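You operate a simulated robot arm through the tools that you are given. There is no shell and no other tool.

You run a simulated robot arm. Do the job below in one go: nothing can be reset, and whatever is moved stays where it is left.

TASK
Measure the blue water bottle and rack it as the white tester says.
Fine: set the colour knob to blue; leave the tester on. Set down upright: what you pick out.

The check looks at the end state, three seconds after you hand in, the way a careful person would. Anything else that was tipped, shoved, dropped, spilled or broken makes it a failure.

THE ROBOT
A 6-joint arm with a two-finger parallel gripper, fixed in place. Base frame: the origin is at the foot of the arm, x ahead of it, y to its left, z up. Lengths are in cm, angles in rad, forces in N, time in s.
Its first joint turns from -2.897 to 2.897 rad. Payload 3.91 kg.
Tool frame: the origin (TCP) lies between the finger pads and is the grasp point; the fingertips stand 3 cm ahead of it; z points along the fingers, y is the line along which they close. Largest opening 11 cm; finger width 2, thickness 1; the body of the gripper, 4.8 by 11.2 cm, starts 5.5 cm behind the TCP.
Orientation is that of the tool frame in the base frame, as [roll, pitch, yaw] about the fixed x, y, z axes, in that order (R = Rz(yaw) Ry(pitch) Rx(roll)). With the fingers straight down and closing along the base's y, the tool's x points along the base's -x, its y along +y and its z along -z.

THE INTERFACE
- The arm moves only by the tool play_rows. Its argument "deltas" is a list that holds one entry, the list of rows, each a list of 7 numbers: the shift along the tool's x, y, z in units of 20 mm (1.0 is 20 mm), then the turn, a rotation vector about the tool's x, y, z in units of 8 degrees (1.0 is 8 degrees), then the gripper command, from -1 (shut) to 1 (fully open), values between in proportion. In form: [[[tx, ty, tz, ax, ay, az, fingers], ...]]. A call has 1 to 20 rows; each row shifts and turns the commanded pose from where the row before left it, along the tool's axes as they then stand. A call with a number of a shift or a turn outside -1 to 1 is refused whole. Each row takes 0.2 s and may step no farther than 5 cm and 0.15 rad from the row before; otherwise, or with a gripper value out of range, the whole call is refused. A pose out of reach is approached as far as the arm can. The call stops where the force on the tool passes 90 N (or 10 N more than at its start, if that is more) or the arm is blocked; 0.2 s more then pass. Each finger travels about 10.8 cm/s and halts on what it meets, pressing with about 32 N; the grip force reading is that of the motor and also rises with nothing between the fingers. The clock runs only during rows and for 0.2 s after the last one: add rows that do not move to give the fingers time. It gives the time, the measured TCP pose, the force on the tool (base axes), the opening and the grip force at its end, in the units of the frame above (readings bear some noise), with the torque about the TCP (base axes, N m) and any sound that the robot's microphone picked up.
- Cameras (640 x 400 px; columns grow to the right, rows downward): "scene" is fixed at [5.12, 50.18, 151.03]; the picture's right is [-0.42, -0.91, 0.00], its down [-0.58, 0.27, -0.77] and it looks along [0.70, -0.32, -0.64] (base axes); focal length 316 px, centre (320, 200). "wrist" rides on the gripper at [7.2, 1.7, -10.3] in the tool frame; the picture's right is [-0.23, 0.97, 0.00], its down [-0.76, -0.18, -0.62] and it looks along [-0.61, -0.14, 0.78] (tool axes); focal length 222 px, centre (320, 200). There is no depth. A picture from a camera that has moved, and an enlarged one, comes with that camera's place and axes in the base frame and with its lens.
- get_image(camera): a new picture of that camera. The clock stands still meanwhile.
- enlarge(camera, box): a new picture of the part [left, top, right, bottom] of that camera's present view, enlarged. The clock stands still meanwhile.
- sign_off(): hands the job in; it is judged then, once.

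Nothing tells you positions but the pictures and the camera data. Unless the task says otherwise, let go and move clear before handing in.

The tools are called after ">>>" as a command line: name --argument value ..., lists and objects as JSON in quotes. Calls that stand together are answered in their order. play_rows: Moves the arm, as the interface text tells. Its arguments: {"type":"object","properties":{"deltas":{"type":"array"}},"required":["deltas"]} The other tools are called the same way: get_image (camera) takes a picture; enlarge (camera, box) takes an enlarged picture of a part of a camera's view; sign_off () hands the job in.

At the start:

```text
clock: 0.0
position: [49.63, 21.73, 117.4]
ee_rot: [3.141, -0.002, -3.141]
ft_force: [-0.3, 0.1, 0.5]
ft_torque: [0.01, -0.03, -0.02]
finger_gap: 10.99
gripper_force: 0.1
```

scene: 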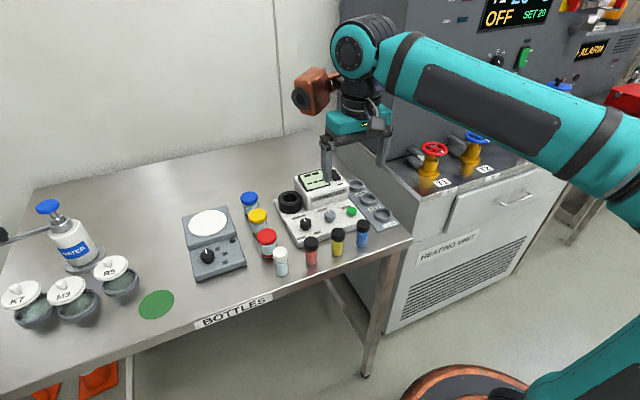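
wrist: 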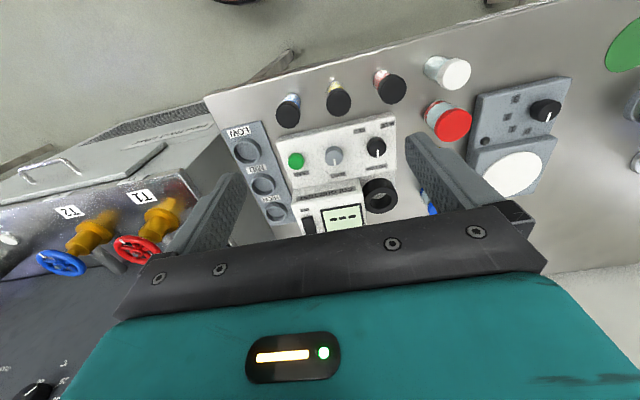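

The bench holds a white tester with knobs and a button, a small rack beside it, and a row of small bottles. I'll look closer before moving.

>>> enlarge --camera "scene" --box '[230, 150, 420, 290]'

>>> enlarge --camera "wrist" --box '[200, 40, 480, 240]'

>>> enlarge --camera "scene" --box '[270, 165, 400, 250]'

```text
2.86 times, centred on (325, 220) of scene
camera zoom: at [5.12, 50.18, 151.03], right [-0.42, -0.91, 0.0], down [-0.58, 0.27, -0.77], along [0.7, -0.32, -0.64], focal length 903 px, centre (306, 143)
```

zoom: 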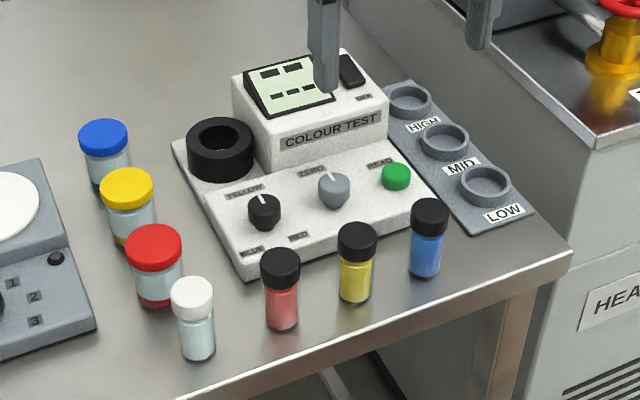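

```text
2.00 times, centred on (340, 140) of wrist
camera zoom: at [42.46, 23.51, 127.82], right [0.23, 0.97, 0.0], down [0.76, -0.18, 0.62], along [0.61, -0.14, -0.78], focal length 444 px, centre (280, 320)
```

zoom: 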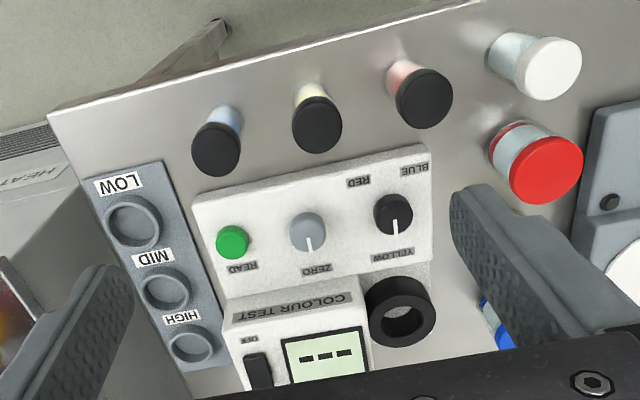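

```text
4.71 times, centred on (335, 208) of scene
camera zoom: at [5.12, 50.18, 151.03], right [-0.42, -0.91, 0.0], down [-0.58, 0.27, -0.77], along [0.7, -0.32, -0.64], focal length 1487 px, centre (249, 165)
```

zoom: 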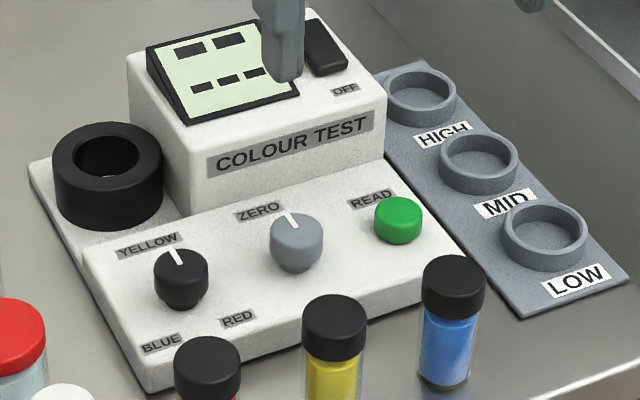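

Triangulating from the two cameras puts the READ button near (59, 16, 95), the blue vial cap near (51, 17.4, 97.8), and the bench top around z=90. I need clearer detail on the bottles, the display and the switch.

>>> enlarge --camera "scene" --box '[235, 180, 315, 280]'

>>> enlarge --camera "scene" --box '[290, 220, 380, 275]'

>>> enlarge --camera "scene" --box '[275, 165, 355, 215]'

>>> enlarge --camera "wrist" --box '[290, 170, 450, 250]'

>>> enlarge --camera "scene" --box '[0, 180, 260, 340]'

```text
4.00 times, centred on (275, 230) of scene
camera zoom: at [5.12, 50.18, 151.03], right [-0.42, -0.91, 0.0], down [-0.58, 0.27, -0.77], along [0.7, -0.32, -0.64], focal length 1264 px, centre (500, 80)
```

zoom: 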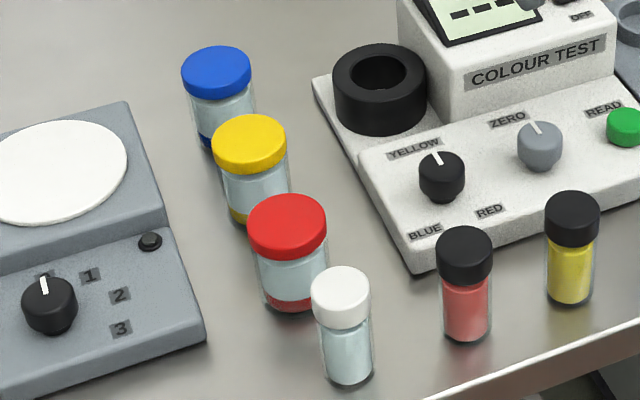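

```text
7.11 times, centred on (335, 248) of scene
camera zoom: at [5.12, 50.18, 151.03], right [-0.42, -0.91, 0.0], down [-0.58, 0.27, -0.77], along [0.7, -0.32, -0.64], focal length 2247 px, centre (213, -138)
```

zoom: 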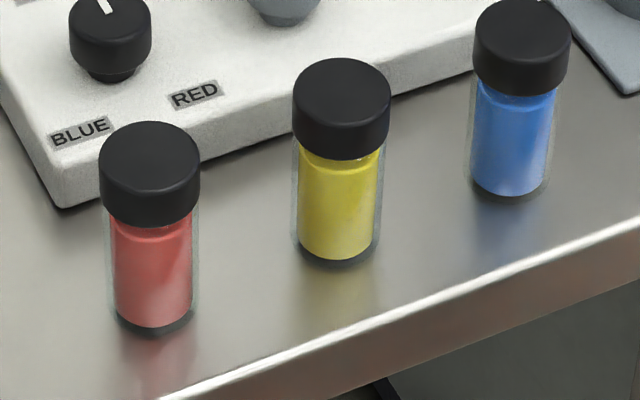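

```text
8.00 times, centred on (315, 190) of scene
camera zoom: at [5.12, 50.18, 151.03], right [-0.42, -0.91, 0.0], down [-0.58, 0.27, -0.77], along [0.7, -0.32, -0.64], focal length 2528 px, centre (360, 280)
```

zoom: 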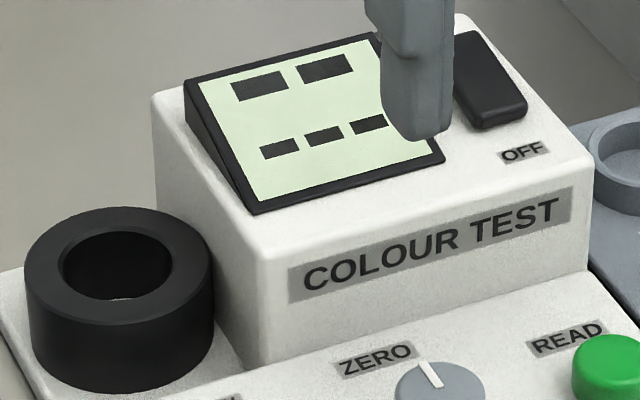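

```text
4.00 times, centred on (370, 210) of wrist
camera zoom: at [42.46, 23.51, 127.82], right [0.23, 0.97, 0.0], down [0.76, -0.18, 0.62], along [0.61, -0.14, -0.78], focal length 888 px, centre (120, 160)
```

zoom: 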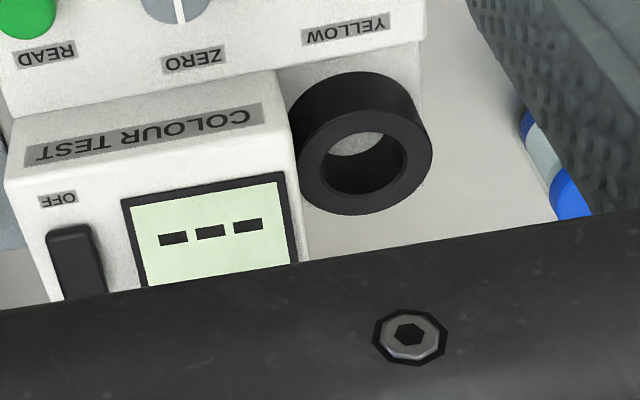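

```text
2.46 times, centred on (130, 260) of scene
camera zoom: at [5.12, 50.18, 151.03], right [-0.42, -0.91, 0.0], down [-0.58, 0.27, -0.77], along [0.7, -0.32, -0.64], focal length 778 px, centre (788, 52)
```

zoom: 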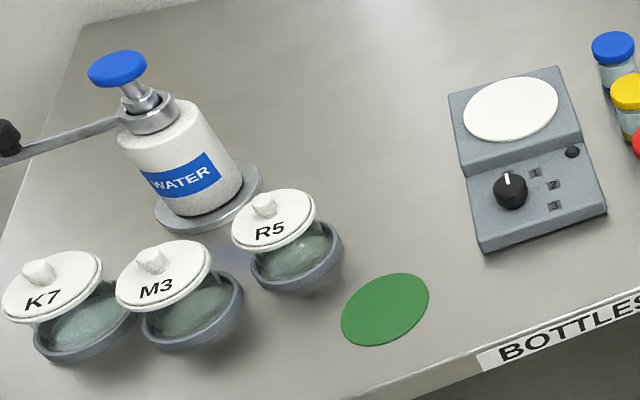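

The tester is on and showing dashes. Its colour knob is at YELLOW, the well is empty, and a black-capped vial of blue liquid stands in front. I'll pull the arm back to uncover the display and get a second viewpoint.

>>> play_rows --deltas '[[[0.9, 0, 0, 0, 0, 0, 1], [0.9, 0, 0, 0, 0, 0, 1], [0.9, 0, 0, 0, 0, 0, 1], [0.9, 0, 0, 0, 0, 0, 1], [0.9, 0, 0, 0, 0, 0, 1], [0.9, 0, 0, 0, 0, 0, 1], [0.9, 0, 0, 0, 0, 0, 1], [0, 0, 0, 0, 0, 0, 1]]]'

>>> get_image --camera "scene"

>>> get_image --camera "wrist"

>>> enlarge --camera "scene" --box '[275, 165, 355, 215]'

```text
clock: 1.8
position: [37.06, 21.76, 117.48]
ee_rot: [3.141, -0.001, 3.141]
ft_force: [-0.1, -0.9, -0.8]
ft_torque: [0.01, 0.01, -0.01]
finger_gap: 11.02
gripper_force: 0.1
```

```text
taken
```

scene: 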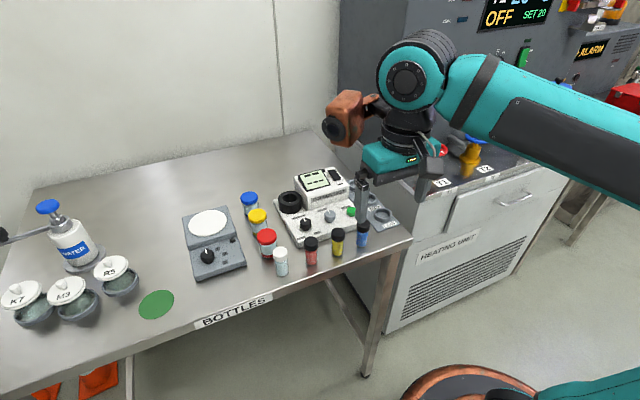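

```text
taken
camera wrist: at [29.9, 23.45, 127.85], right [0.23, 0.97, 0.0], down [0.76, -0.18, 0.62], along [0.61, -0.14, -0.78], focal length 222 px, centre (320, 200)
```

wrist: 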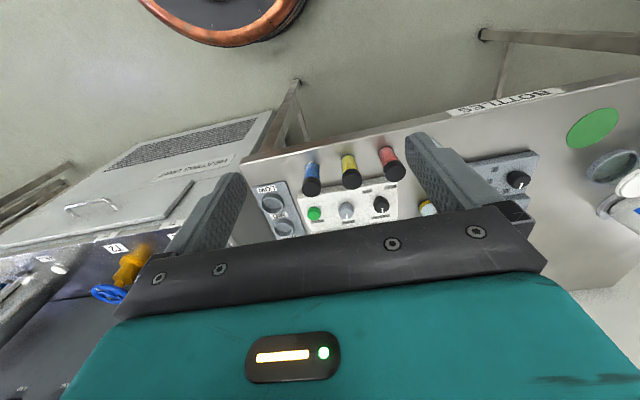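

```text
8.00 times, centred on (315, 190) of scene
camera zoom: at [5.12, 50.18, 151.03], right [-0.42, -0.91, 0.0], down [-0.58, 0.27, -0.77], along [0.7, -0.32, -0.64], focal length 2528 px, centre (360, 280)
```

zoom: 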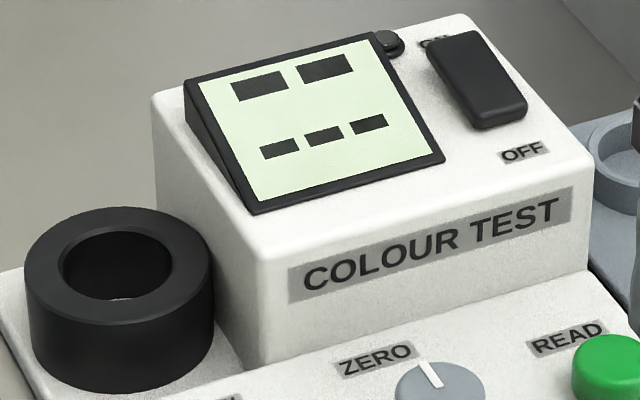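

Pulled back, I can see both lines of the display and the rocker labelled ON/OFF. I'll move forward over the tester to check whether the switch is really on and what the display says.

>>> play_rows --deltas '[[[-1, 0, 0, 0, 0, 0, 1], [-1, 0, 0, 0, 0, 0, 1], [-1, 0, 0, 0, 0, 0, 1], [-1, 0, 0, 0, 0, 0, 1], [-1, 0, 0, 0, 0, 0, 1], [-1, 0, 0, 0, 0, 0, 1], [-1, 0, 0, 0, 0, 0, 1], [-1, 0, 0, 0, 0, 0, 1], [-1, 0, 0, 0, 0, 0, 1], [-1, 0, 0, 0, 0, 0, 1], [0, 0, 0, 0, 0, 0, 1]]]'

>>> get_image --camera "wrist"

>>> enlarge --camera "wrist" --box '[240, 80, 400, 180]'

```text
clock: 4.2
position: [56.99, 21.84, 117.42]
ee_rot: [-3.141, 0.0, -3.14]
ft_force: [-0.1, -0.8, -0.2]
ft_torque: [-0.04, 0.01, 0.01]
finger_gap: 11.01
gripper_force: 0.1
```

```text
taken
camera wrist: at [49.8, 23.5, 127.89], right [0.23, 0.97, 0.0], down [0.76, -0.18, 0.62], along [0.61, -0.14, -0.78], focal length 222 px, centre (320, 200)
```

wrist: 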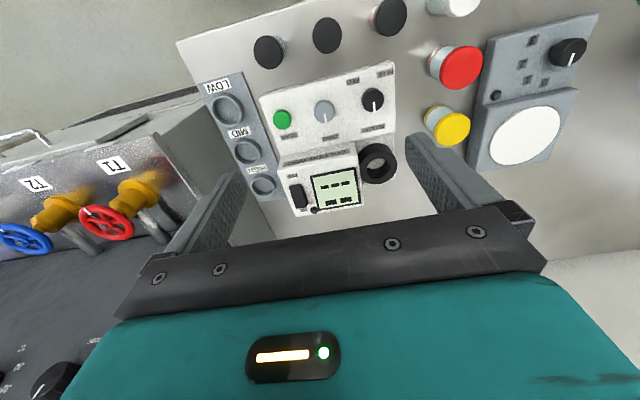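

```text
4.00 times, centred on (320, 130) of wrist
camera zoom: at [49.8, 23.5, 127.89], right [0.23, 0.97, 0.0], down [0.76, -0.18, 0.62], along [0.61, -0.14, -0.78], focal length 888 px, centre (320, 480)
```

zoom: 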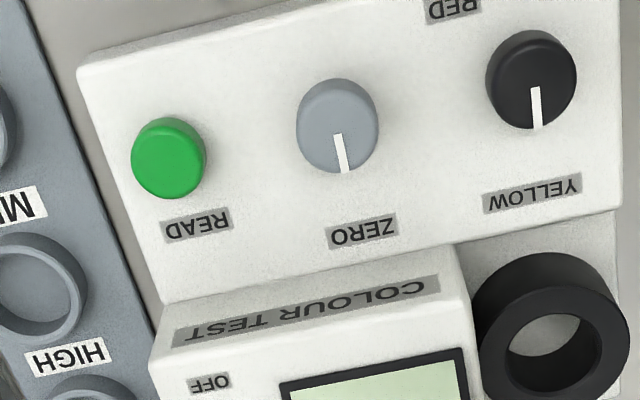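

>>> enlarge --camera "wrist" --box '[270, 150, 400, 220]'

>>> enlarge --camera "scene" --box '[300, 165, 350, 195]'

>>> enlarge --camera "wrist" --box '[180, 60, 400, 200]'

```text
4.92 times, centred on (335, 185) of wrist
camera zoom: at [49.8, 23.5, 127.89], right [0.23, 0.97, 0.0], down [0.76, -0.18, 0.62], along [0.61, -0.14, -0.78], focal length 1094 px, centre (246, 274)
```

zoom: 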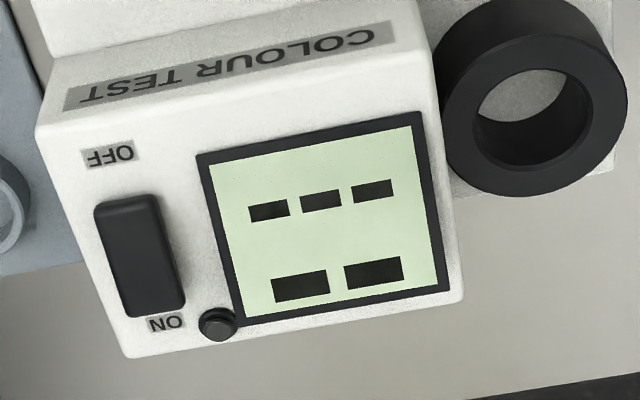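

```text
12.80 times, centred on (325, 180) of scene
camera zoom: at [5.12, 50.18, 151.03], right [-0.42, -0.91, 0.0], down [-0.58, 0.27, -0.77], along [0.7, -0.32, -0.64], focal length 4045 px, centre (256, 456)
```

zoom: 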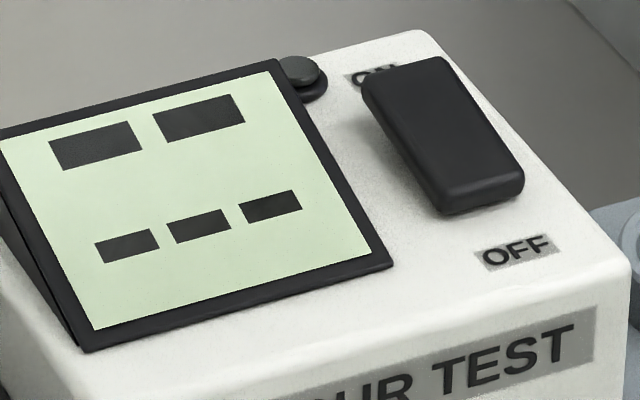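

```text
2.86 times, centred on (290, 130) of wrist
camera zoom: at [49.8, 23.5, 127.89], right [0.23, 0.97, 0.0], down [0.76, -0.18, 0.62], along [0.61, -0.14, -0.78], focal length 635 px, centre (406, 400)
```

zoom: 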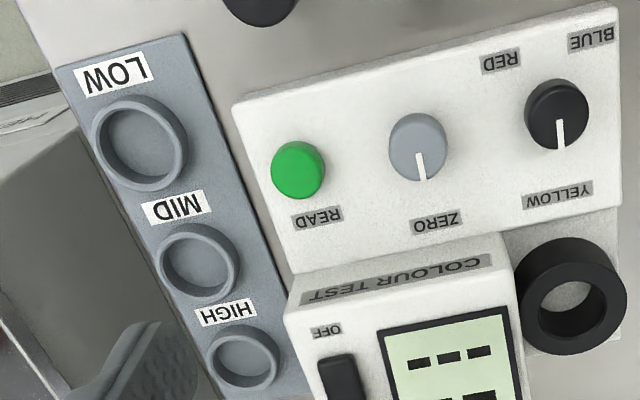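

The rocker looks tilted with its ON end raised and the small lamp is dark, so the tester may be off. I put the rocker near (70, 15.4, 100), the well ring near (71.4, 28.9, 94.4), and the rack rings along y≈6.7. I'll drop in closer to confirm.

>>> play_rows --deltas '[[[-0.375, -0.475, 0.925, 0, 0, 0, 1], [-0.375, -0.475, 0.925, 0, 0, 0, 1], [-0.375, -0.475, 0.925, 0, 0, 0, 1], [-0.375, -0.475, 0.925, 0, 0, 0, 1], [0, 0, 0, 0, 0, 0, 1]]]'

>>> get_image --camera "wrist"

>>> enlarge --camera "wrist" --box '[240, 120, 400, 230]'

>>> enlarge --camera "wrist" --box '[180, 0, 440, 140]'

```text
clock: 5.4
position: [59.91, 17.94, 110.1]
ee_rot: [3.141, 0.001, -3.14]
ft_force: [-0.6, -0.5, -0.4]
ft_torque: [0.0, 0.01, 0.0]
finger_gap: 11.0
gripper_force: 0.1
```

```text
taken
camera wrist: at [52.84, 19.61, 120.53], right [0.23, 0.97, 0.0], down [0.76, -0.18, 0.62], along [0.61, -0.14, -0.78], focal length 222 px, centre (320, 200)
```

wrist: 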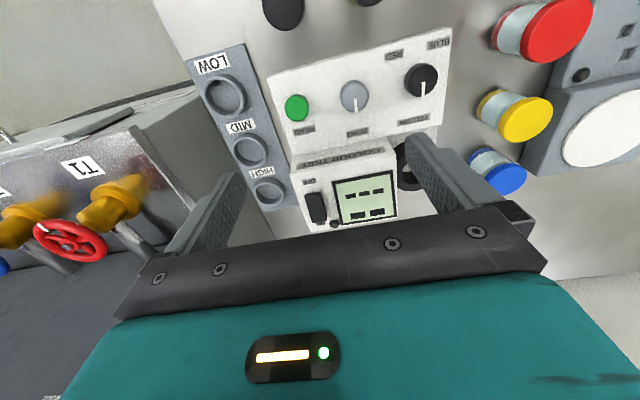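

```text
3.64 times, centred on (320, 175) of wrist
camera zoom: at [52.84, 19.61, 120.53], right [0.23, 0.97, 0.0], down [0.76, -0.18, 0.62], along [0.61, -0.14, -0.78], focal length 808 px, centre (320, 291)
```

zoom: 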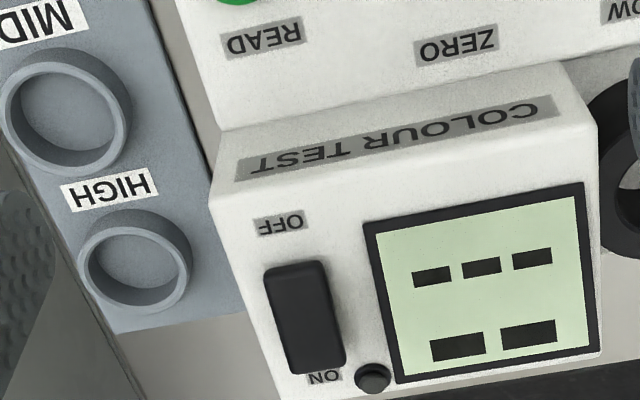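

```text
2.46 times, centred on (310, 70) of wrist
camera zoom: at [52.84, 19.61, 120.53], right [0.23, 0.97, 0.0], down [0.76, -0.18, 0.62], along [0.61, -0.14, -0.78], focal length 547 px, centre (345, 520)
```

zoom: 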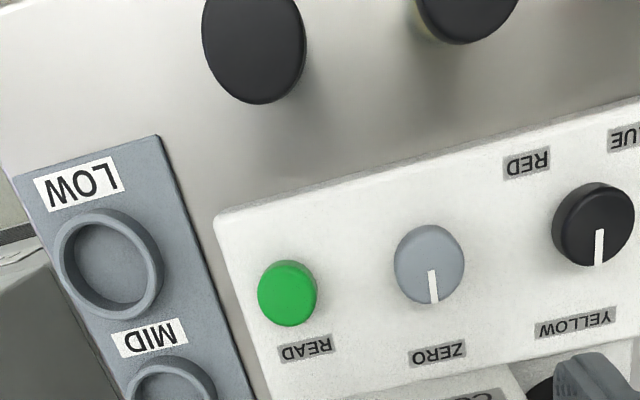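

The ON end of the rocker does stand proud, so the OFF side is down and the tester is off. I'll close the fingers and move above the ON end, near (71.3, 15.2), well clear, and then check alignment.

>>> play_rows --deltas '[[[-0.814, -0.196, 0.25, 0, 0, 0, -1], [-0.814, -0.196, 0.25, 0, 0, 0, -1], [-0.814, -0.196, 0.25, 0, 0, 0, -1], [-0.814, -0.196, 0.25, 0, 0, 0, -1], [-0.814, -0.196, 0.25, 0, 0, 0, -1], [-0.814, -0.196, 0.25, 0, 0, 0, -1], [-0.814, -0.196, 0.25, 0, 0, 0, -1], [0, 0, 0, 0, 0, 0, -1]]]'

>>> get_image --camera "wrist"

>>> enlarge --camera "wrist" --box '[240, 60, 400, 180]'

>>> enlarge --camera "scene" --box '[290, 150, 370, 200]'

```text
clock: 7.2
position: [71.41, 15.14, 106.44]
ee_rot: [-3.141, 0.002, 3.141]
ft_force: [-0.1, -1.0, 0.0]
ft_torque: [0.01, 0.01, -0.04]
finger_gap: 0.02
gripper_force: 31.9
```

```text
taken
camera wrist: at [64.22, 16.87, 116.87], right [0.23, 0.97, 0.0], down [0.76, -0.18, 0.62], along [0.61, -0.14, -0.78], focal length 222 px, centre (320, 200)
```

wrist: 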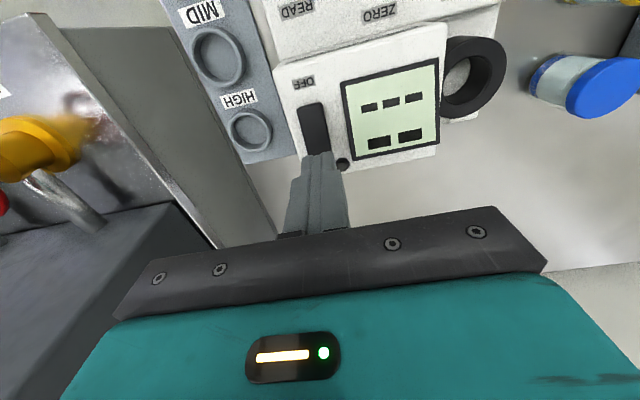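

```text
3.33 times, centred on (320, 120) of wrist
camera zoom: at [64.22, 16.87, 116.87], right [0.23, 0.97, 0.0], down [0.76, -0.18, 0.62], along [0.61, -0.14, -0.78], focal length 740 px, centre (320, 467)
```

zoom: 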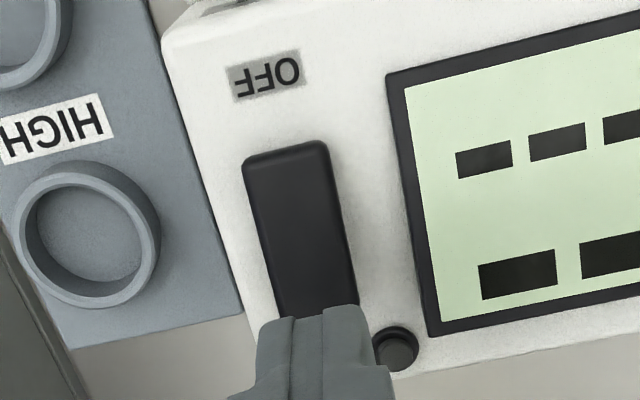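

```text
8.00 times, centred on (330, 175) of scene
camera zoom: at [5.12, 50.18, 151.03], right [-0.42, -0.91, 0.0], down [-0.58, 0.27, -0.77], along [0.7, -0.32, -0.64], focal length 2528 px, centre (240, 400)
```

zoom: 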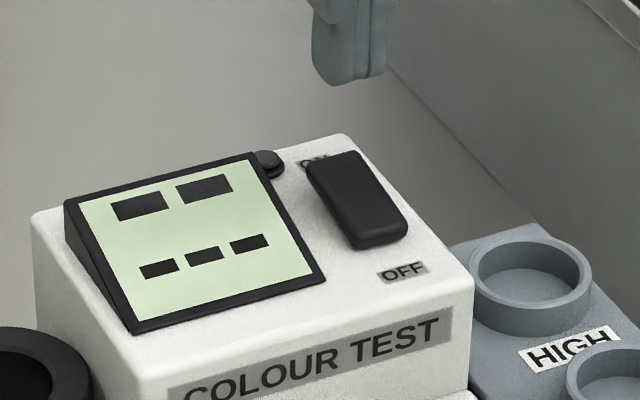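

The fingertips are lined up over the raised ON end, with the lamp just off to one side. I'll nudge away from the lamp and descend in small steps.

>>> play_rows --deltas '[[[0.1, -0.1, 0.4, 0, 0, 0, -1], [0, 0, 0.4, 0, 0, 0, -1], [0, 0, 0.15, 0, 0, 0, -1], [0, 0, 0.15, 0, 0, 0, -1], [0, 0, 0.1, 0, 0, 0, -1], [0, 0, 0, 0, 0, 0, -1]]]'

>>> enlarge --camera "scene" --box '[290, 150, 370, 200]'

>>> enlarge --camera "wrist" --box '[240, 60, 400, 180]'

```text
clock: 8.6
position: [71.22, 15.11, 104.12]
ee_rot: [-3.141, 0.001, -3.141]
ft_force: [0.5, -0.1, 0.4]
ft_torque: [0.03, -0.06, -0.01]
finger_gap: 0.0
gripper_force: 32.4
```

```text
8.00 times, centred on (330, 175) of scene
camera zoom: at [5.12, 50.18, 151.03], right [-0.42, -0.91, 0.0], down [-0.58, 0.27, -0.77], along [0.7, -0.32, -0.64], focal length 2528 px, centre (240, 400)
```

zoom: 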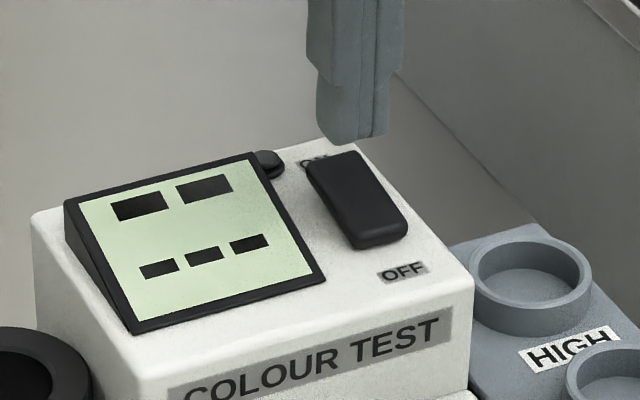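

```text
3.33 times, centred on (320, 120) of wrist
camera zoom: at [64.04, 16.74, 114.48], right [0.23, 0.97, 0.0], down [0.76, -0.18, 0.62], along [0.61, -0.14, -0.78], focal length 740 px, centre (320, 467)
```

zoom: 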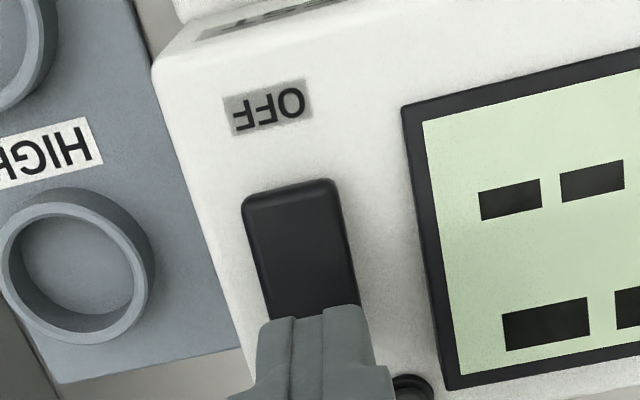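

No contact yet; the tips are around z=101.1. I'll continue down slowly.

>>> play_rows --deltas '[[[0, 0, 0.1, 0, 0, 0, -1], [0, 0, 0.1, 0, 0, 0, -1], [0, 0, 0.1, 0, 0, 0, -1], [0, 0, 0.1, 0, 0, 0, -1], [0, 0, 0, 0, 0, 0, -1]]]'

>>> enlarge --camera "scene" --box '[290, 150, 370, 200]'

>>> enlarge --camera "wrist" --box '[240, 60, 400, 180]'

```text
clock: 9.8
position: [71.31, 15.03, 103.28]
ee_rot: [3.141, 0.001, 3.141]
ft_force: [-0.8, -0.5, -0.6]
ft_torque: [0.0, -0.01, 0.0]
finger_gap: 0.0
gripper_force: 31.7
```

```text
8.00 times, centred on (330, 175) of scene
camera zoom: at [5.12, 50.18, 151.03], right [-0.42, -0.91, 0.0], down [-0.58, 0.27, -0.77], along [0.7, -0.32, -0.64], focal length 2528 px, centre (240, 400)
```

zoom: 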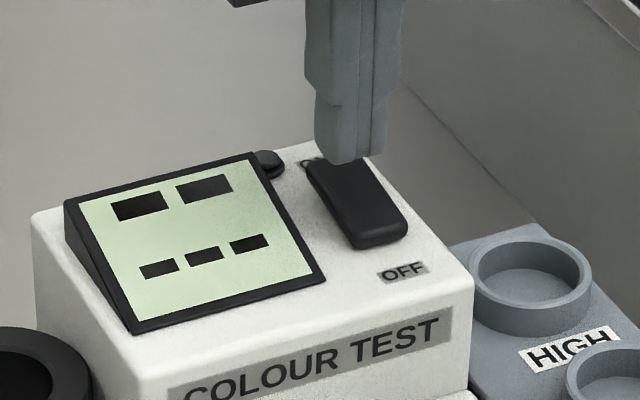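

```text
3.33 times, centred on (320, 120) of wrist
camera zoom: at [64.06, 16.78, 113.68], right [0.23, 0.97, 0.0], down [0.76, -0.18, 0.62], along [0.61, -0.14, -0.78], focal length 740 px, centre (320, 467)
```

zoom: 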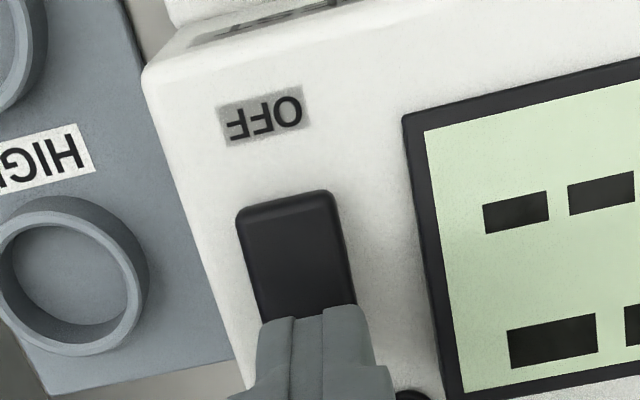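

Still no force, though the tips now overlap the rocker's ON end in the scene view. I'll keep going in finer steps.

>>> play_rows --deltas '[[[0, 0, 0.08, 0, 0, 0, -1], [0, 0, 0.08, 0, 0, 0, -1], [0, 0, 0.08, 0, 0, 0, -1], [0, 0, 0, 0, 0, 0, -1]]]'

>>> enlarge --camera "scene" --box '[290, 150, 370, 200]'

```text
clock: 10.8
position: [71.23, 15.09, 102.72]
ee_rot: [3.142, -0.001, -3.14]
ft_force: [-0.3, 0.4, -0.2]
ft_torque: [0.03, -0.03, -0.05]
finger_gap: 0.0
gripper_force: 32.0
```

```text
8.00 times, centred on (330, 175) of scene
camera zoom: at [5.12, 50.18, 151.03], right [-0.42, -0.91, 0.0], down [-0.58, 0.27, -0.77], along [0.7, -0.32, -0.64], focal length 2528 px, centre (240, 400)
```

zoom: 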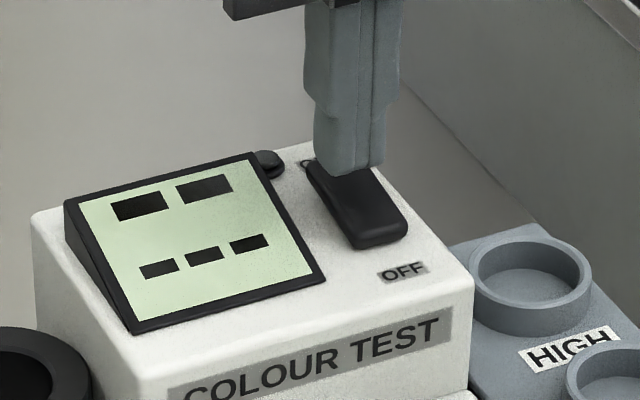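

No contact yet at tip z≈99.7. I'll keep descending.

>>> play_rows --deltas '[[[0, 0, 0.08, 0, 0, 0, -1], [0, 0, 0.08, 0, 0, 0, -1], [0, 0, 0.08, 0, 0, 0, -1], [0, 0, 0, 0, 0, 0, -1]]]'

>>> enlarge --camera "scene" --box '[290, 150, 370, 200]'

>>> enlarge --camera "wrist" --box '[240, 60, 400, 180]'

```text
clock: 11.8
position: [71.13, 15.16, 102.37]
ee_rot: [3.142, 0.0, -3.141]
ft_force: [-0.4, 0.2, 0.7]
ft_torque: [0.0, -0.02, -0.01]
finger_gap: 0.0
gripper_force: 32.3
```

```text
8.00 times, centred on (330, 175) of scene
camera zoom: at [5.12, 50.18, 151.03], right [-0.42, -0.91, 0.0], down [-0.58, 0.27, -0.77], along [0.7, -0.32, -0.64], focal length 2528 px, centre (240, 400)
```

zoom: 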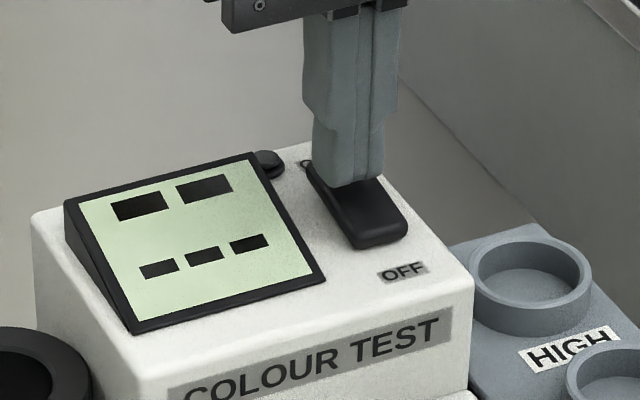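

```text
3.33 times, centred on (320, 120) of wrist
camera zoom: at [64.09, 16.84, 112.71], right [0.23, 0.97, 0.0], down [0.76, -0.18, 0.62], along [0.61, -0.14, -0.78], focal length 740 px, centre (320, 467)
```

zoom: 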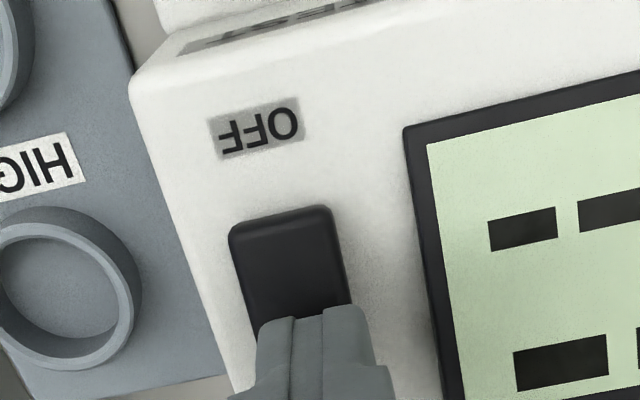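

Still free at tip z≈99.4. I'll shift 0.2 cm toward the ON end and continue in small steps.

>>> play_rows --deltas '[[[-0.1, 0, 0, 0, 0, 0, -1], [0, 0, 0.08, 0, 0, 0, -1], [0, 0, 0.08, 0, 0, 0, -1], [0, 0, 0, 0, 0, 0, -1]]]'

>>> enlarge --camera "scene" --box '[290, 150, 370, 200]'

```text
clock: 12.8
position: [71.37, 15.04, 101.94]
ee_rot: [-3.141, 0.001, -3.141]
ft_force: [0.8, 0.4, 0.4]
ft_torque: [0.02, -0.03, 0.0]
finger_gap: 0.02
gripper_force: 31.9
```

```text
8.00 times, centred on (330, 175) of scene
camera zoom: at [5.12, 50.18, 151.03], right [-0.42, -0.91, 0.0], down [-0.58, 0.27, -0.77], along [0.7, -0.32, -0.64], focal length 2528 px, centre (240, 400)
```

zoom: 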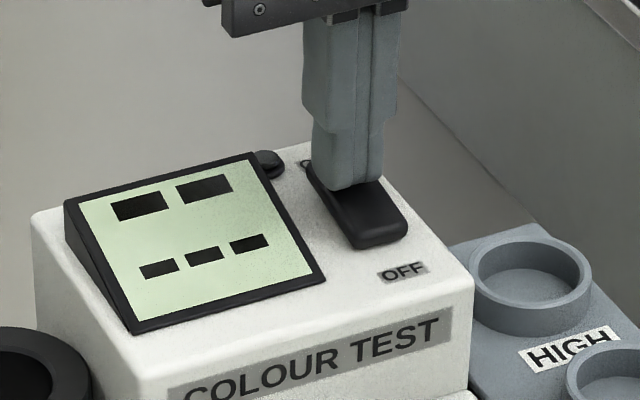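

Tip is at z≈98.95 and still free. I'll continue.

>>> play_rows --deltas '[[[0, 0, 0.08, 0, 0, 0, -1], [0, 0, 0.08, 0, 0, 0, -1], [0, 0, 0, 0, 0, 0, -1]]]'

>>> enlarge --camera "scene" --box '[290, 150, 370, 200]'

>>> enlarge --camera "wrist" --box '[240, 60, 400, 180]'

```text
clock: 13.6
position: [71.48, 15.04, 101.7]
ee_rot: [-3.141, 0.0, 3.141]
ft_force: [0.1, -0.1, -0.3]
ft_torque: [0.01, 0.05, 0.0]
finger_gap: 0.02
gripper_force: 31.8
```

```text
8.00 times, centred on (330, 175) of scene
camera zoom: at [5.12, 50.18, 151.03], right [-0.42, -0.91, 0.0], down [-0.58, 0.27, -0.77], along [0.7, -0.32, -0.64], focal length 2528 px, centre (240, 400)
```

zoom: 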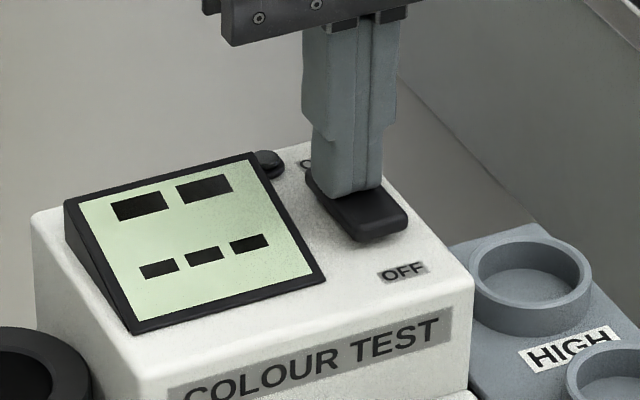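

```text
3.33 times, centred on (320, 120) of wrist
camera zoom: at [64.28, 16.77, 112.1], right [0.23, 0.97, 0.0], down [0.76, -0.18, 0.62], along [0.61, -0.14, -0.78], focal length 740 px, centre (320, 467)
```

zoom: 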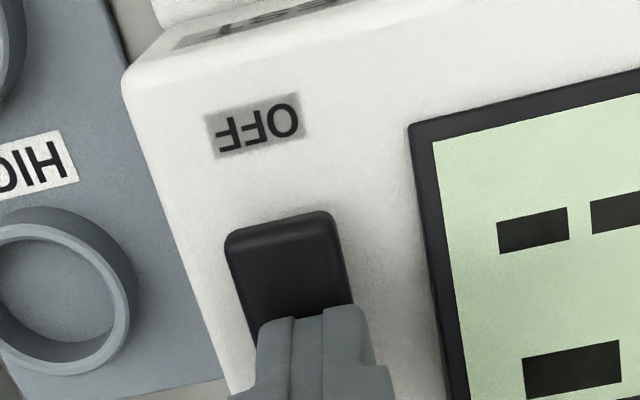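

The rocker has started to tilt, with its OFF end rising. I'll keep pressing gently until it clicks over.

>>> play_rows --deltas '[[[0, 0, 0.08, 0, 0, 0, -1], [0, 0, 0.08, 0, 0, 0, -1], [0, 0, 0, 0, 0, 0, -1]]]'

>>> enlarge --camera "scene" --box '[290, 150, 370, 200]'

```text
clock: 14.4
position: [71.31, 15.08, 101.63]
ee_rot: [3.139, 0.004, 3.141]
ft_force: [13.6, 0.9, 53.0]
ft_torque: [-0.02, -0.33, 0.28]
finger_gap: 0.0
gripper_force: 31.8
```

```text
8.00 times, centred on (330, 175) of scene
camera zoom: at [5.12, 50.18, 151.03], right [-0.42, -0.91, 0.0], down [-0.58, 0.27, -0.77], along [0.7, -0.32, -0.64], focal length 2528 px, centre (240, 400)
```

zoom: 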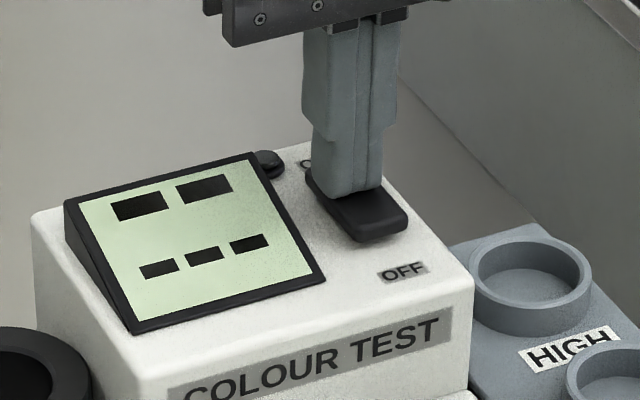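

Force has climbed to 53 N, so the rocker is at its stop. I'll lift straight up and look at the switch, lamp and display.

>>> play_rows --deltas '[[[0, 0, -0.3, 0, 0, 0, -1], [0, 0, -0.6, 0, 0, 0, -1], [0, 0, -0.9, 0, 0, 0, -1], [0, 0, -0.9, 0, 0, 0, -1], [0.5, 0, -0.9, 0, 0, 0, -1], [1, 0, -0.5, 0, 0, 0, -1], [1, 0, 0, 0, 0, 0, -1], [0, 0, 0, 0, 0, 0, -1]]]'

>>> enlarge --camera "scene" --box '[290, 150, 370, 200]'

>>> get_image --camera "wrist"

```text
clock: 16.2
position: [66.28, 15.18, 109.66]
ee_rot: [-3.14, 0.001, 3.141]
ft_force: [0.7, 0.0, -0.5]
ft_torque: [0.04, 0.03, -0.01]
finger_gap: 0.0
gripper_force: 31.6
```

```text
8.00 times, centred on (330, 175) of scene
camera zoom: at [5.12, 50.18, 151.03], right [-0.42, -0.91, 0.0], down [-0.58, 0.27, -0.77], along [0.7, -0.32, -0.64], focal length 2528 px, centre (240, 400)
```

zoom: 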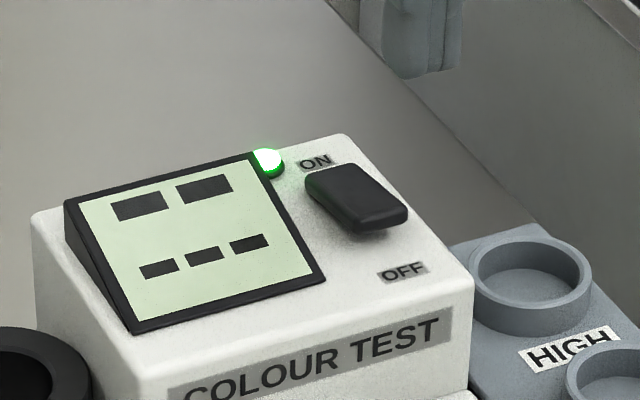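

```text
taken
camera wrist: at [59.21, 16.86, 120.04], right [0.23, 0.97, 0.0], down [0.76, -0.18, 0.62], along [0.61, -0.14, -0.78], focal length 222 px, centre (320, 200)
```

wrist: 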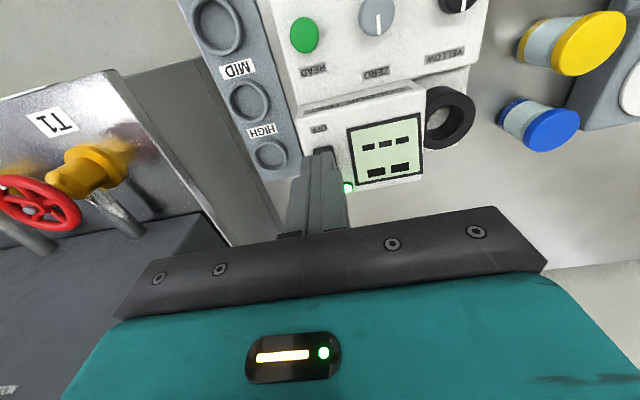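

The lamp is now green, so the tester is on. Next is the colour knob: I'll move above it, around (59.7, 28.9), with the fingers part open and check alignment.

>>> play_rows --deltas '[[[0.411, 0.857, 0, 0, 0, 0, -0.09], [0.411, 0.857, 0, 0, 0, 0, -0.09], [0.411, 0.857, 0, 0, 0, 0, -0.09], [0.411, 0.857, 0, 0, 0, 0, -0.09], [0.411, 0.857, 0, 0, 0, 0, -0.09], [0.411, 0.857, 0, 0, 0, 0, -0.09], [0.411, 0.857, 0, 0, 0, 0, -0.09], [0.411, 0.857, 0, 0, 0, 0, -0.09], [0, 0, 0.9, 0, 0, 0, -0.09], [0, 0, 0.9, 0, 0, 0, -0.09], [0, 0, 0.9, 0, 0, 0, -0.09], [0, 0, 0, 0, 0, 0, -0.09]]]'

>>> get_image --camera "wrist"

>>> enlarge --camera "wrist" --box '[240, 70, 400, 170]'

>>> enlarge --camera "scene" --box '[260, 170, 360, 250]'

```text
clock: 18.8
position: [59.88, 28.78, 104.18]
ee_rot: [3.141, -0.001, 3.141]
ft_force: [0.0, 0.4, 0.2]
ft_torque: [-0.01, 0.02, 0.0]
finger_gap: 5.0
gripper_force: 0.1
```

```text
taken
camera wrist: at [52.75, 30.41, 114.58], right [0.23, 0.97, 0.0], down [0.76, -0.18, 0.62], along [0.61, -0.14, -0.78], focal length 222 px, centre (320, 200)
```

wrist: 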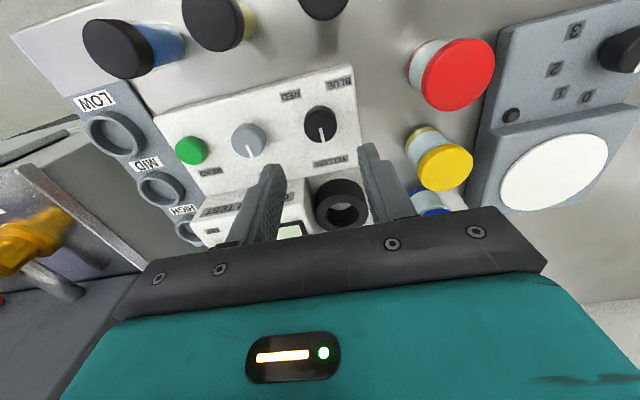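

```text
4.00 times, centred on (320, 120) of wrist
camera zoom: at [52.75, 30.41, 114.58], right [0.23, 0.97, 0.0], down [0.76, -0.18, 0.62], along [0.61, -0.14, -0.78], focal length 888 px, centre (320, 520)
```

zoom: 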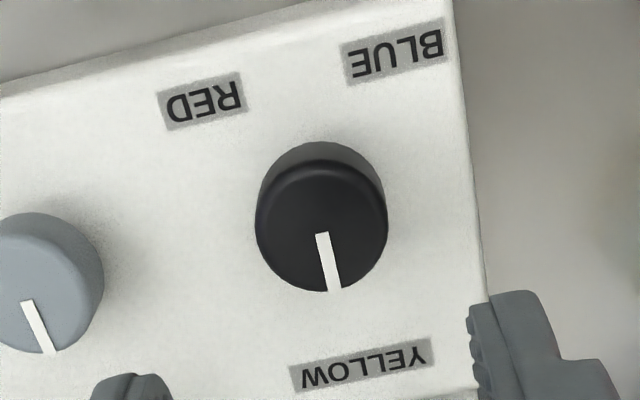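

```text
5.00 times, centred on (310, 210) of scene
camera zoom: at [5.12, 50.18, 151.03], right [-0.42, -0.91, 0.0], down [-0.58, 0.27, -0.77], along [0.7, -0.32, -0.64], focal length 1580 px, centre (370, 150)
```

zoom: 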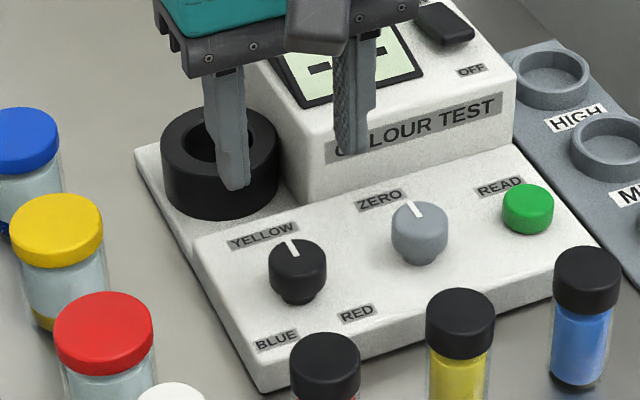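

The knob top triangulates to (59.85, 28.8, 95.0), directly under the tool, with its pointer toward YELLOW. BLUE lies about 130–137° counter-clockwise seen from above. I'll pre-rotate the wrist clockwise so the whole turn fits in one grip.

>>> play_rows --deltas '[[[0, 0, 0, 0, 0, 1, -0.09], [0, 0, 0, 0, 0, 1, -0.09], [0, 0, 0, 0, 0, 1, -0.09], [0, 0, 0, 0, 0, 1, -0.09], [0, 0, 0, 0, 0, 1, -0.09], [0, 0, 0, 0, 0, 1, -0.09], [0, 0, 0, 0, 0, 1, -0.09], [0, 0, 0, 0, 0, 1, -0.09], [0, 0, 0, 0, 0, 0, -0.09]]]'

>>> get_image --camera "wrist"

>>> get_image --camera "scene"

```text
clock: 20.8
position: [59.81, 28.85, 104.22]
ee_rot: [-3.141, 0.0, 2.024]
ft_force: [0.4, 0.2, 0.4]
ft_torque: [0.03, -0.05, 0.04]
finger_gap: 5.01
gripper_force: 0.1
```

```text
taken
camera wrist: at [58.27, 36.04, 114.6], right [0.98, 0.22, 0.0], down [0.17, -0.76, 0.62], along [0.14, -0.61, -0.78], focal length 222 px, centre (320, 200)
```

wrist: 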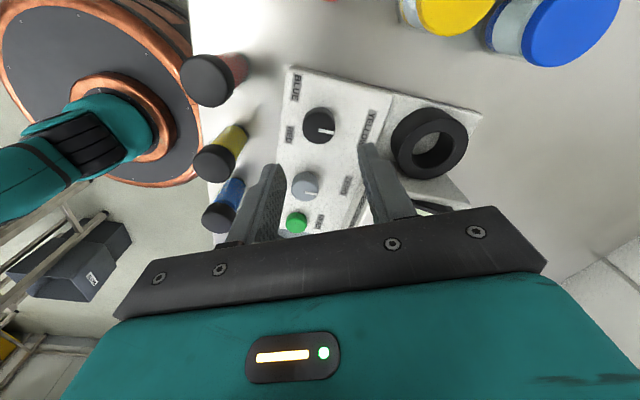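

```text
taken
```

scene: 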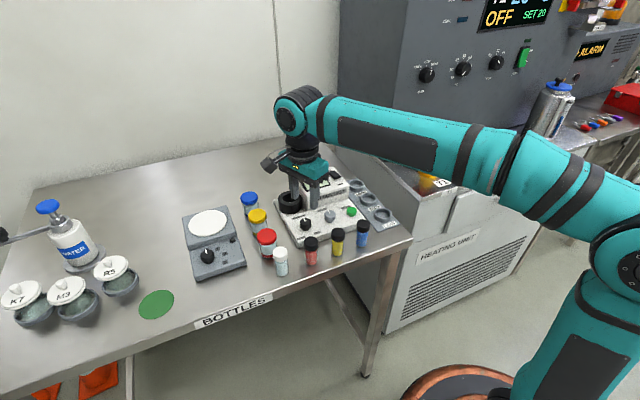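

Rotation went fine and the knob is still on the tool axis. A quick zoom to check centring before descending.

>>> enlarge --camera "wrist" --box '[260, 80, 380, 155]'

```text
5.33 times, centred on (320, 118) of wrist
camera zoom: at [58.27, 36.04, 114.6], right [0.98, 0.22, 0.0], down [0.17, -0.76, 0.62], along [0.14, -0.61, -0.78], focal length 1185 px, centre (320, 640)
```

zoom: 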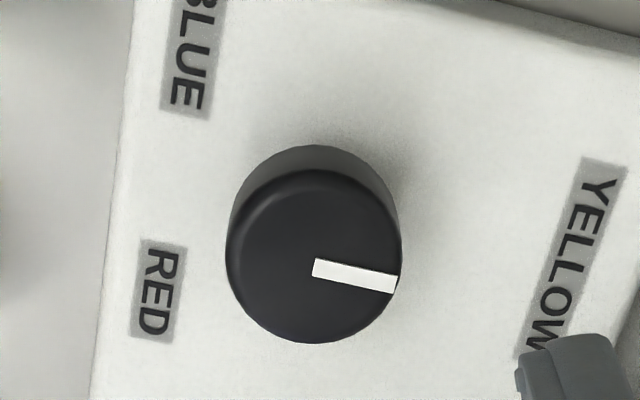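

The knob is centred. Descending around it.

>>> play_rows --deltas '[[[0, 0, 0.8, 0, 0, 0, -0.09], [0, 0, 0.8, 0, 0, 0, -0.09], [0, 0, 0.8, 0, 0, 0, -0.09], [0, 0, 0.6, 0, 0, 0, -0.09], [0, 0, 0.4, 0, 0, 0, -0.09], [0, 0, 0.3, 0, 0, 0, -0.09], [0, 0, 0, 0, 0, 0, -0.09]]]'

>>> get_image --camera "wrist"

>>> enlarge --camera "scene" --box '[260, 170, 360, 250]'

```text
clock: 22.4
position: [59.86, 28.7, 96.86]
ee_rot: [3.141, 0.0, 2.025]
ft_force: [0.1, 0.6, 0.4]
ft_torque: [-0.02, 0.03, 0.02]
finger_gap: 4.99
gripper_force: 0.0
```

```text
taken
camera wrist: at [58.34, 35.97, 107.22], right [0.97, 0.22, 0.0], down [0.17, -0.76, 0.62], along [0.14, -0.61, -0.78], focal length 222 px, centre (320, 200)
```

wrist: 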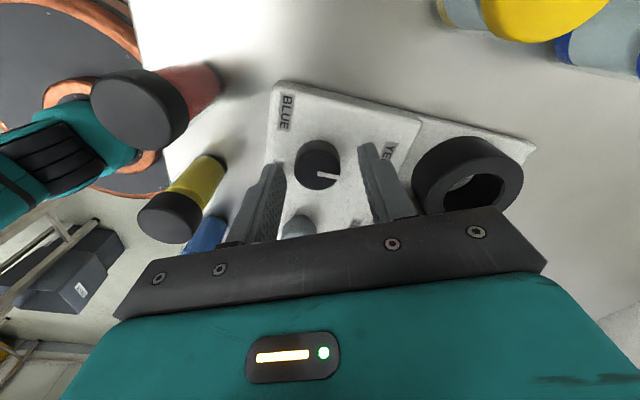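

```text
5.00 times, centred on (310, 210) of scene
camera zoom: at [5.12, 50.18, 151.03], right [-0.42, -0.91, 0.0], down [-0.58, 0.27, -0.77], along [0.7, -0.32, -0.64], focal length 1580 px, centre (370, 150)
```

zoom: 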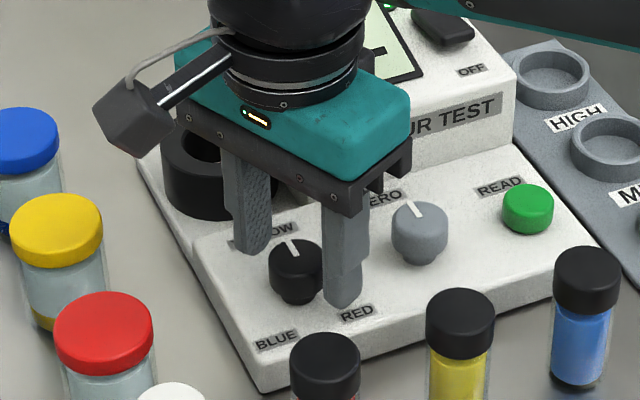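

Fingers straddle the knob with the palm clear of everything. Closing on it.

>>> play_rows --deltas '[[[0, 0, 0.1, 0, 0, 0, -0.09], [0, 0, 0, 0, 0, 0, -1], [0, 0, 0, 0, 0, 0, -1], [0, 0, 0, 0, 0, 0, -1], [0, 0, 0, 0, 0, 0, -1]]]'

>>> enlarge --camera "scene" --box '[260, 170, 360, 250]'

```text
clock: 23.6
position: [59.75, 28.66, 96.6]
ee_rot: [-3.141, 0.001, 2.026]
ft_force: [-20.9, -9.7, -8.6]
ft_torque: [-0.07, 0.14, 0.04]
finger_gap: 2.96
gripper_force: 45.1
```

```text
5.00 times, centred on (310, 210) of scene
camera zoom: at [5.12, 50.18, 151.03], right [-0.42, -0.91, 0.0], down [-0.58, 0.27, -0.77], along [0.7, -0.32, -0.64], focal length 1580 px, centre (370, 150)
```

zoom: 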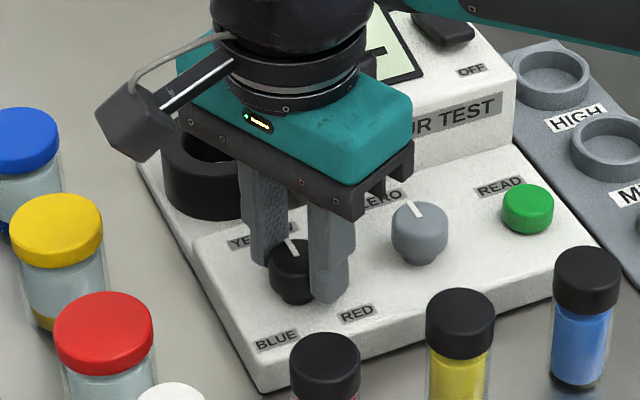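

Gripped at 2.96 cm, with a modest side load from slight off-centring. I'll ease that before turning.

>>> play_rows --deltas '[[[0, -0.05, 0, 0, 0, 0, -1], [0, 0, 0, 0, 0, 0, -1]]]'

```text
clock: 24.2
position: [59.87, 28.62, 96.61]
ee_rot: [3.141, 0.001, 2.024]
ft_force: [-13.5, -3.0, 0.0]
ft_torque: [-0.29, 0.66, -0.02]
finger_gap: 2.99
gripper_force: 45.3
```

>>> play_rows --deltas '[[[0, -0.06, 0, 0, 0, 0, -1], [0, 0, 0, 0, 0, 0, -1]]]'

```text
clock: 24.8
position: [59.82, 28.65, 96.62]
ee_rot: [3.139, 0.001, 2.025]
ft_force: [13.3, 9.3, 12.6]
ft_torque: [0.3, -0.06, -0.04]
finger_gap: 2.95
gripper_force: 45.1
```

>>> play_rows --deltas '[[[0, 0.03, 0, 0, 0, 0, -1], [0, 0, 0, 0, 0, -0.5, -1], [0, 0, 0, 0, 0, -0.5, -1], [0, 0, 0, 0, 0, -0.5, -1], [0, 0, 0, 0, 0, -0.5, -1], [0, 0, 0, 0, 0, 0, -1]]]'

>>> enlarge --camera "scene" --box '[260, 170, 360, 250]'

```text
clock: 26.2
position: [59.72, 28.66, 96.66]
ee_rot: [3.139, 0.001, 2.303]
ft_force: [33.2, 10.7, 32.6]
ft_torque: [0.27, -0.63, -0.07]
finger_gap: 2.97
gripper_force: 44.5
```

```text
5.00 times, centred on (310, 210) of scene
camera zoom: at [5.12, 50.18, 151.03], right [-0.42, -0.91, 0.0], down [-0.58, 0.27, -0.77], along [0.7, -0.32, -0.64], focal length 1580 px, centre (370, 150)
```

zoom: 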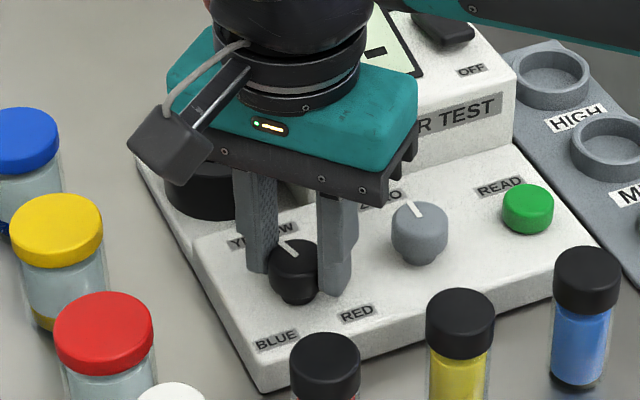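

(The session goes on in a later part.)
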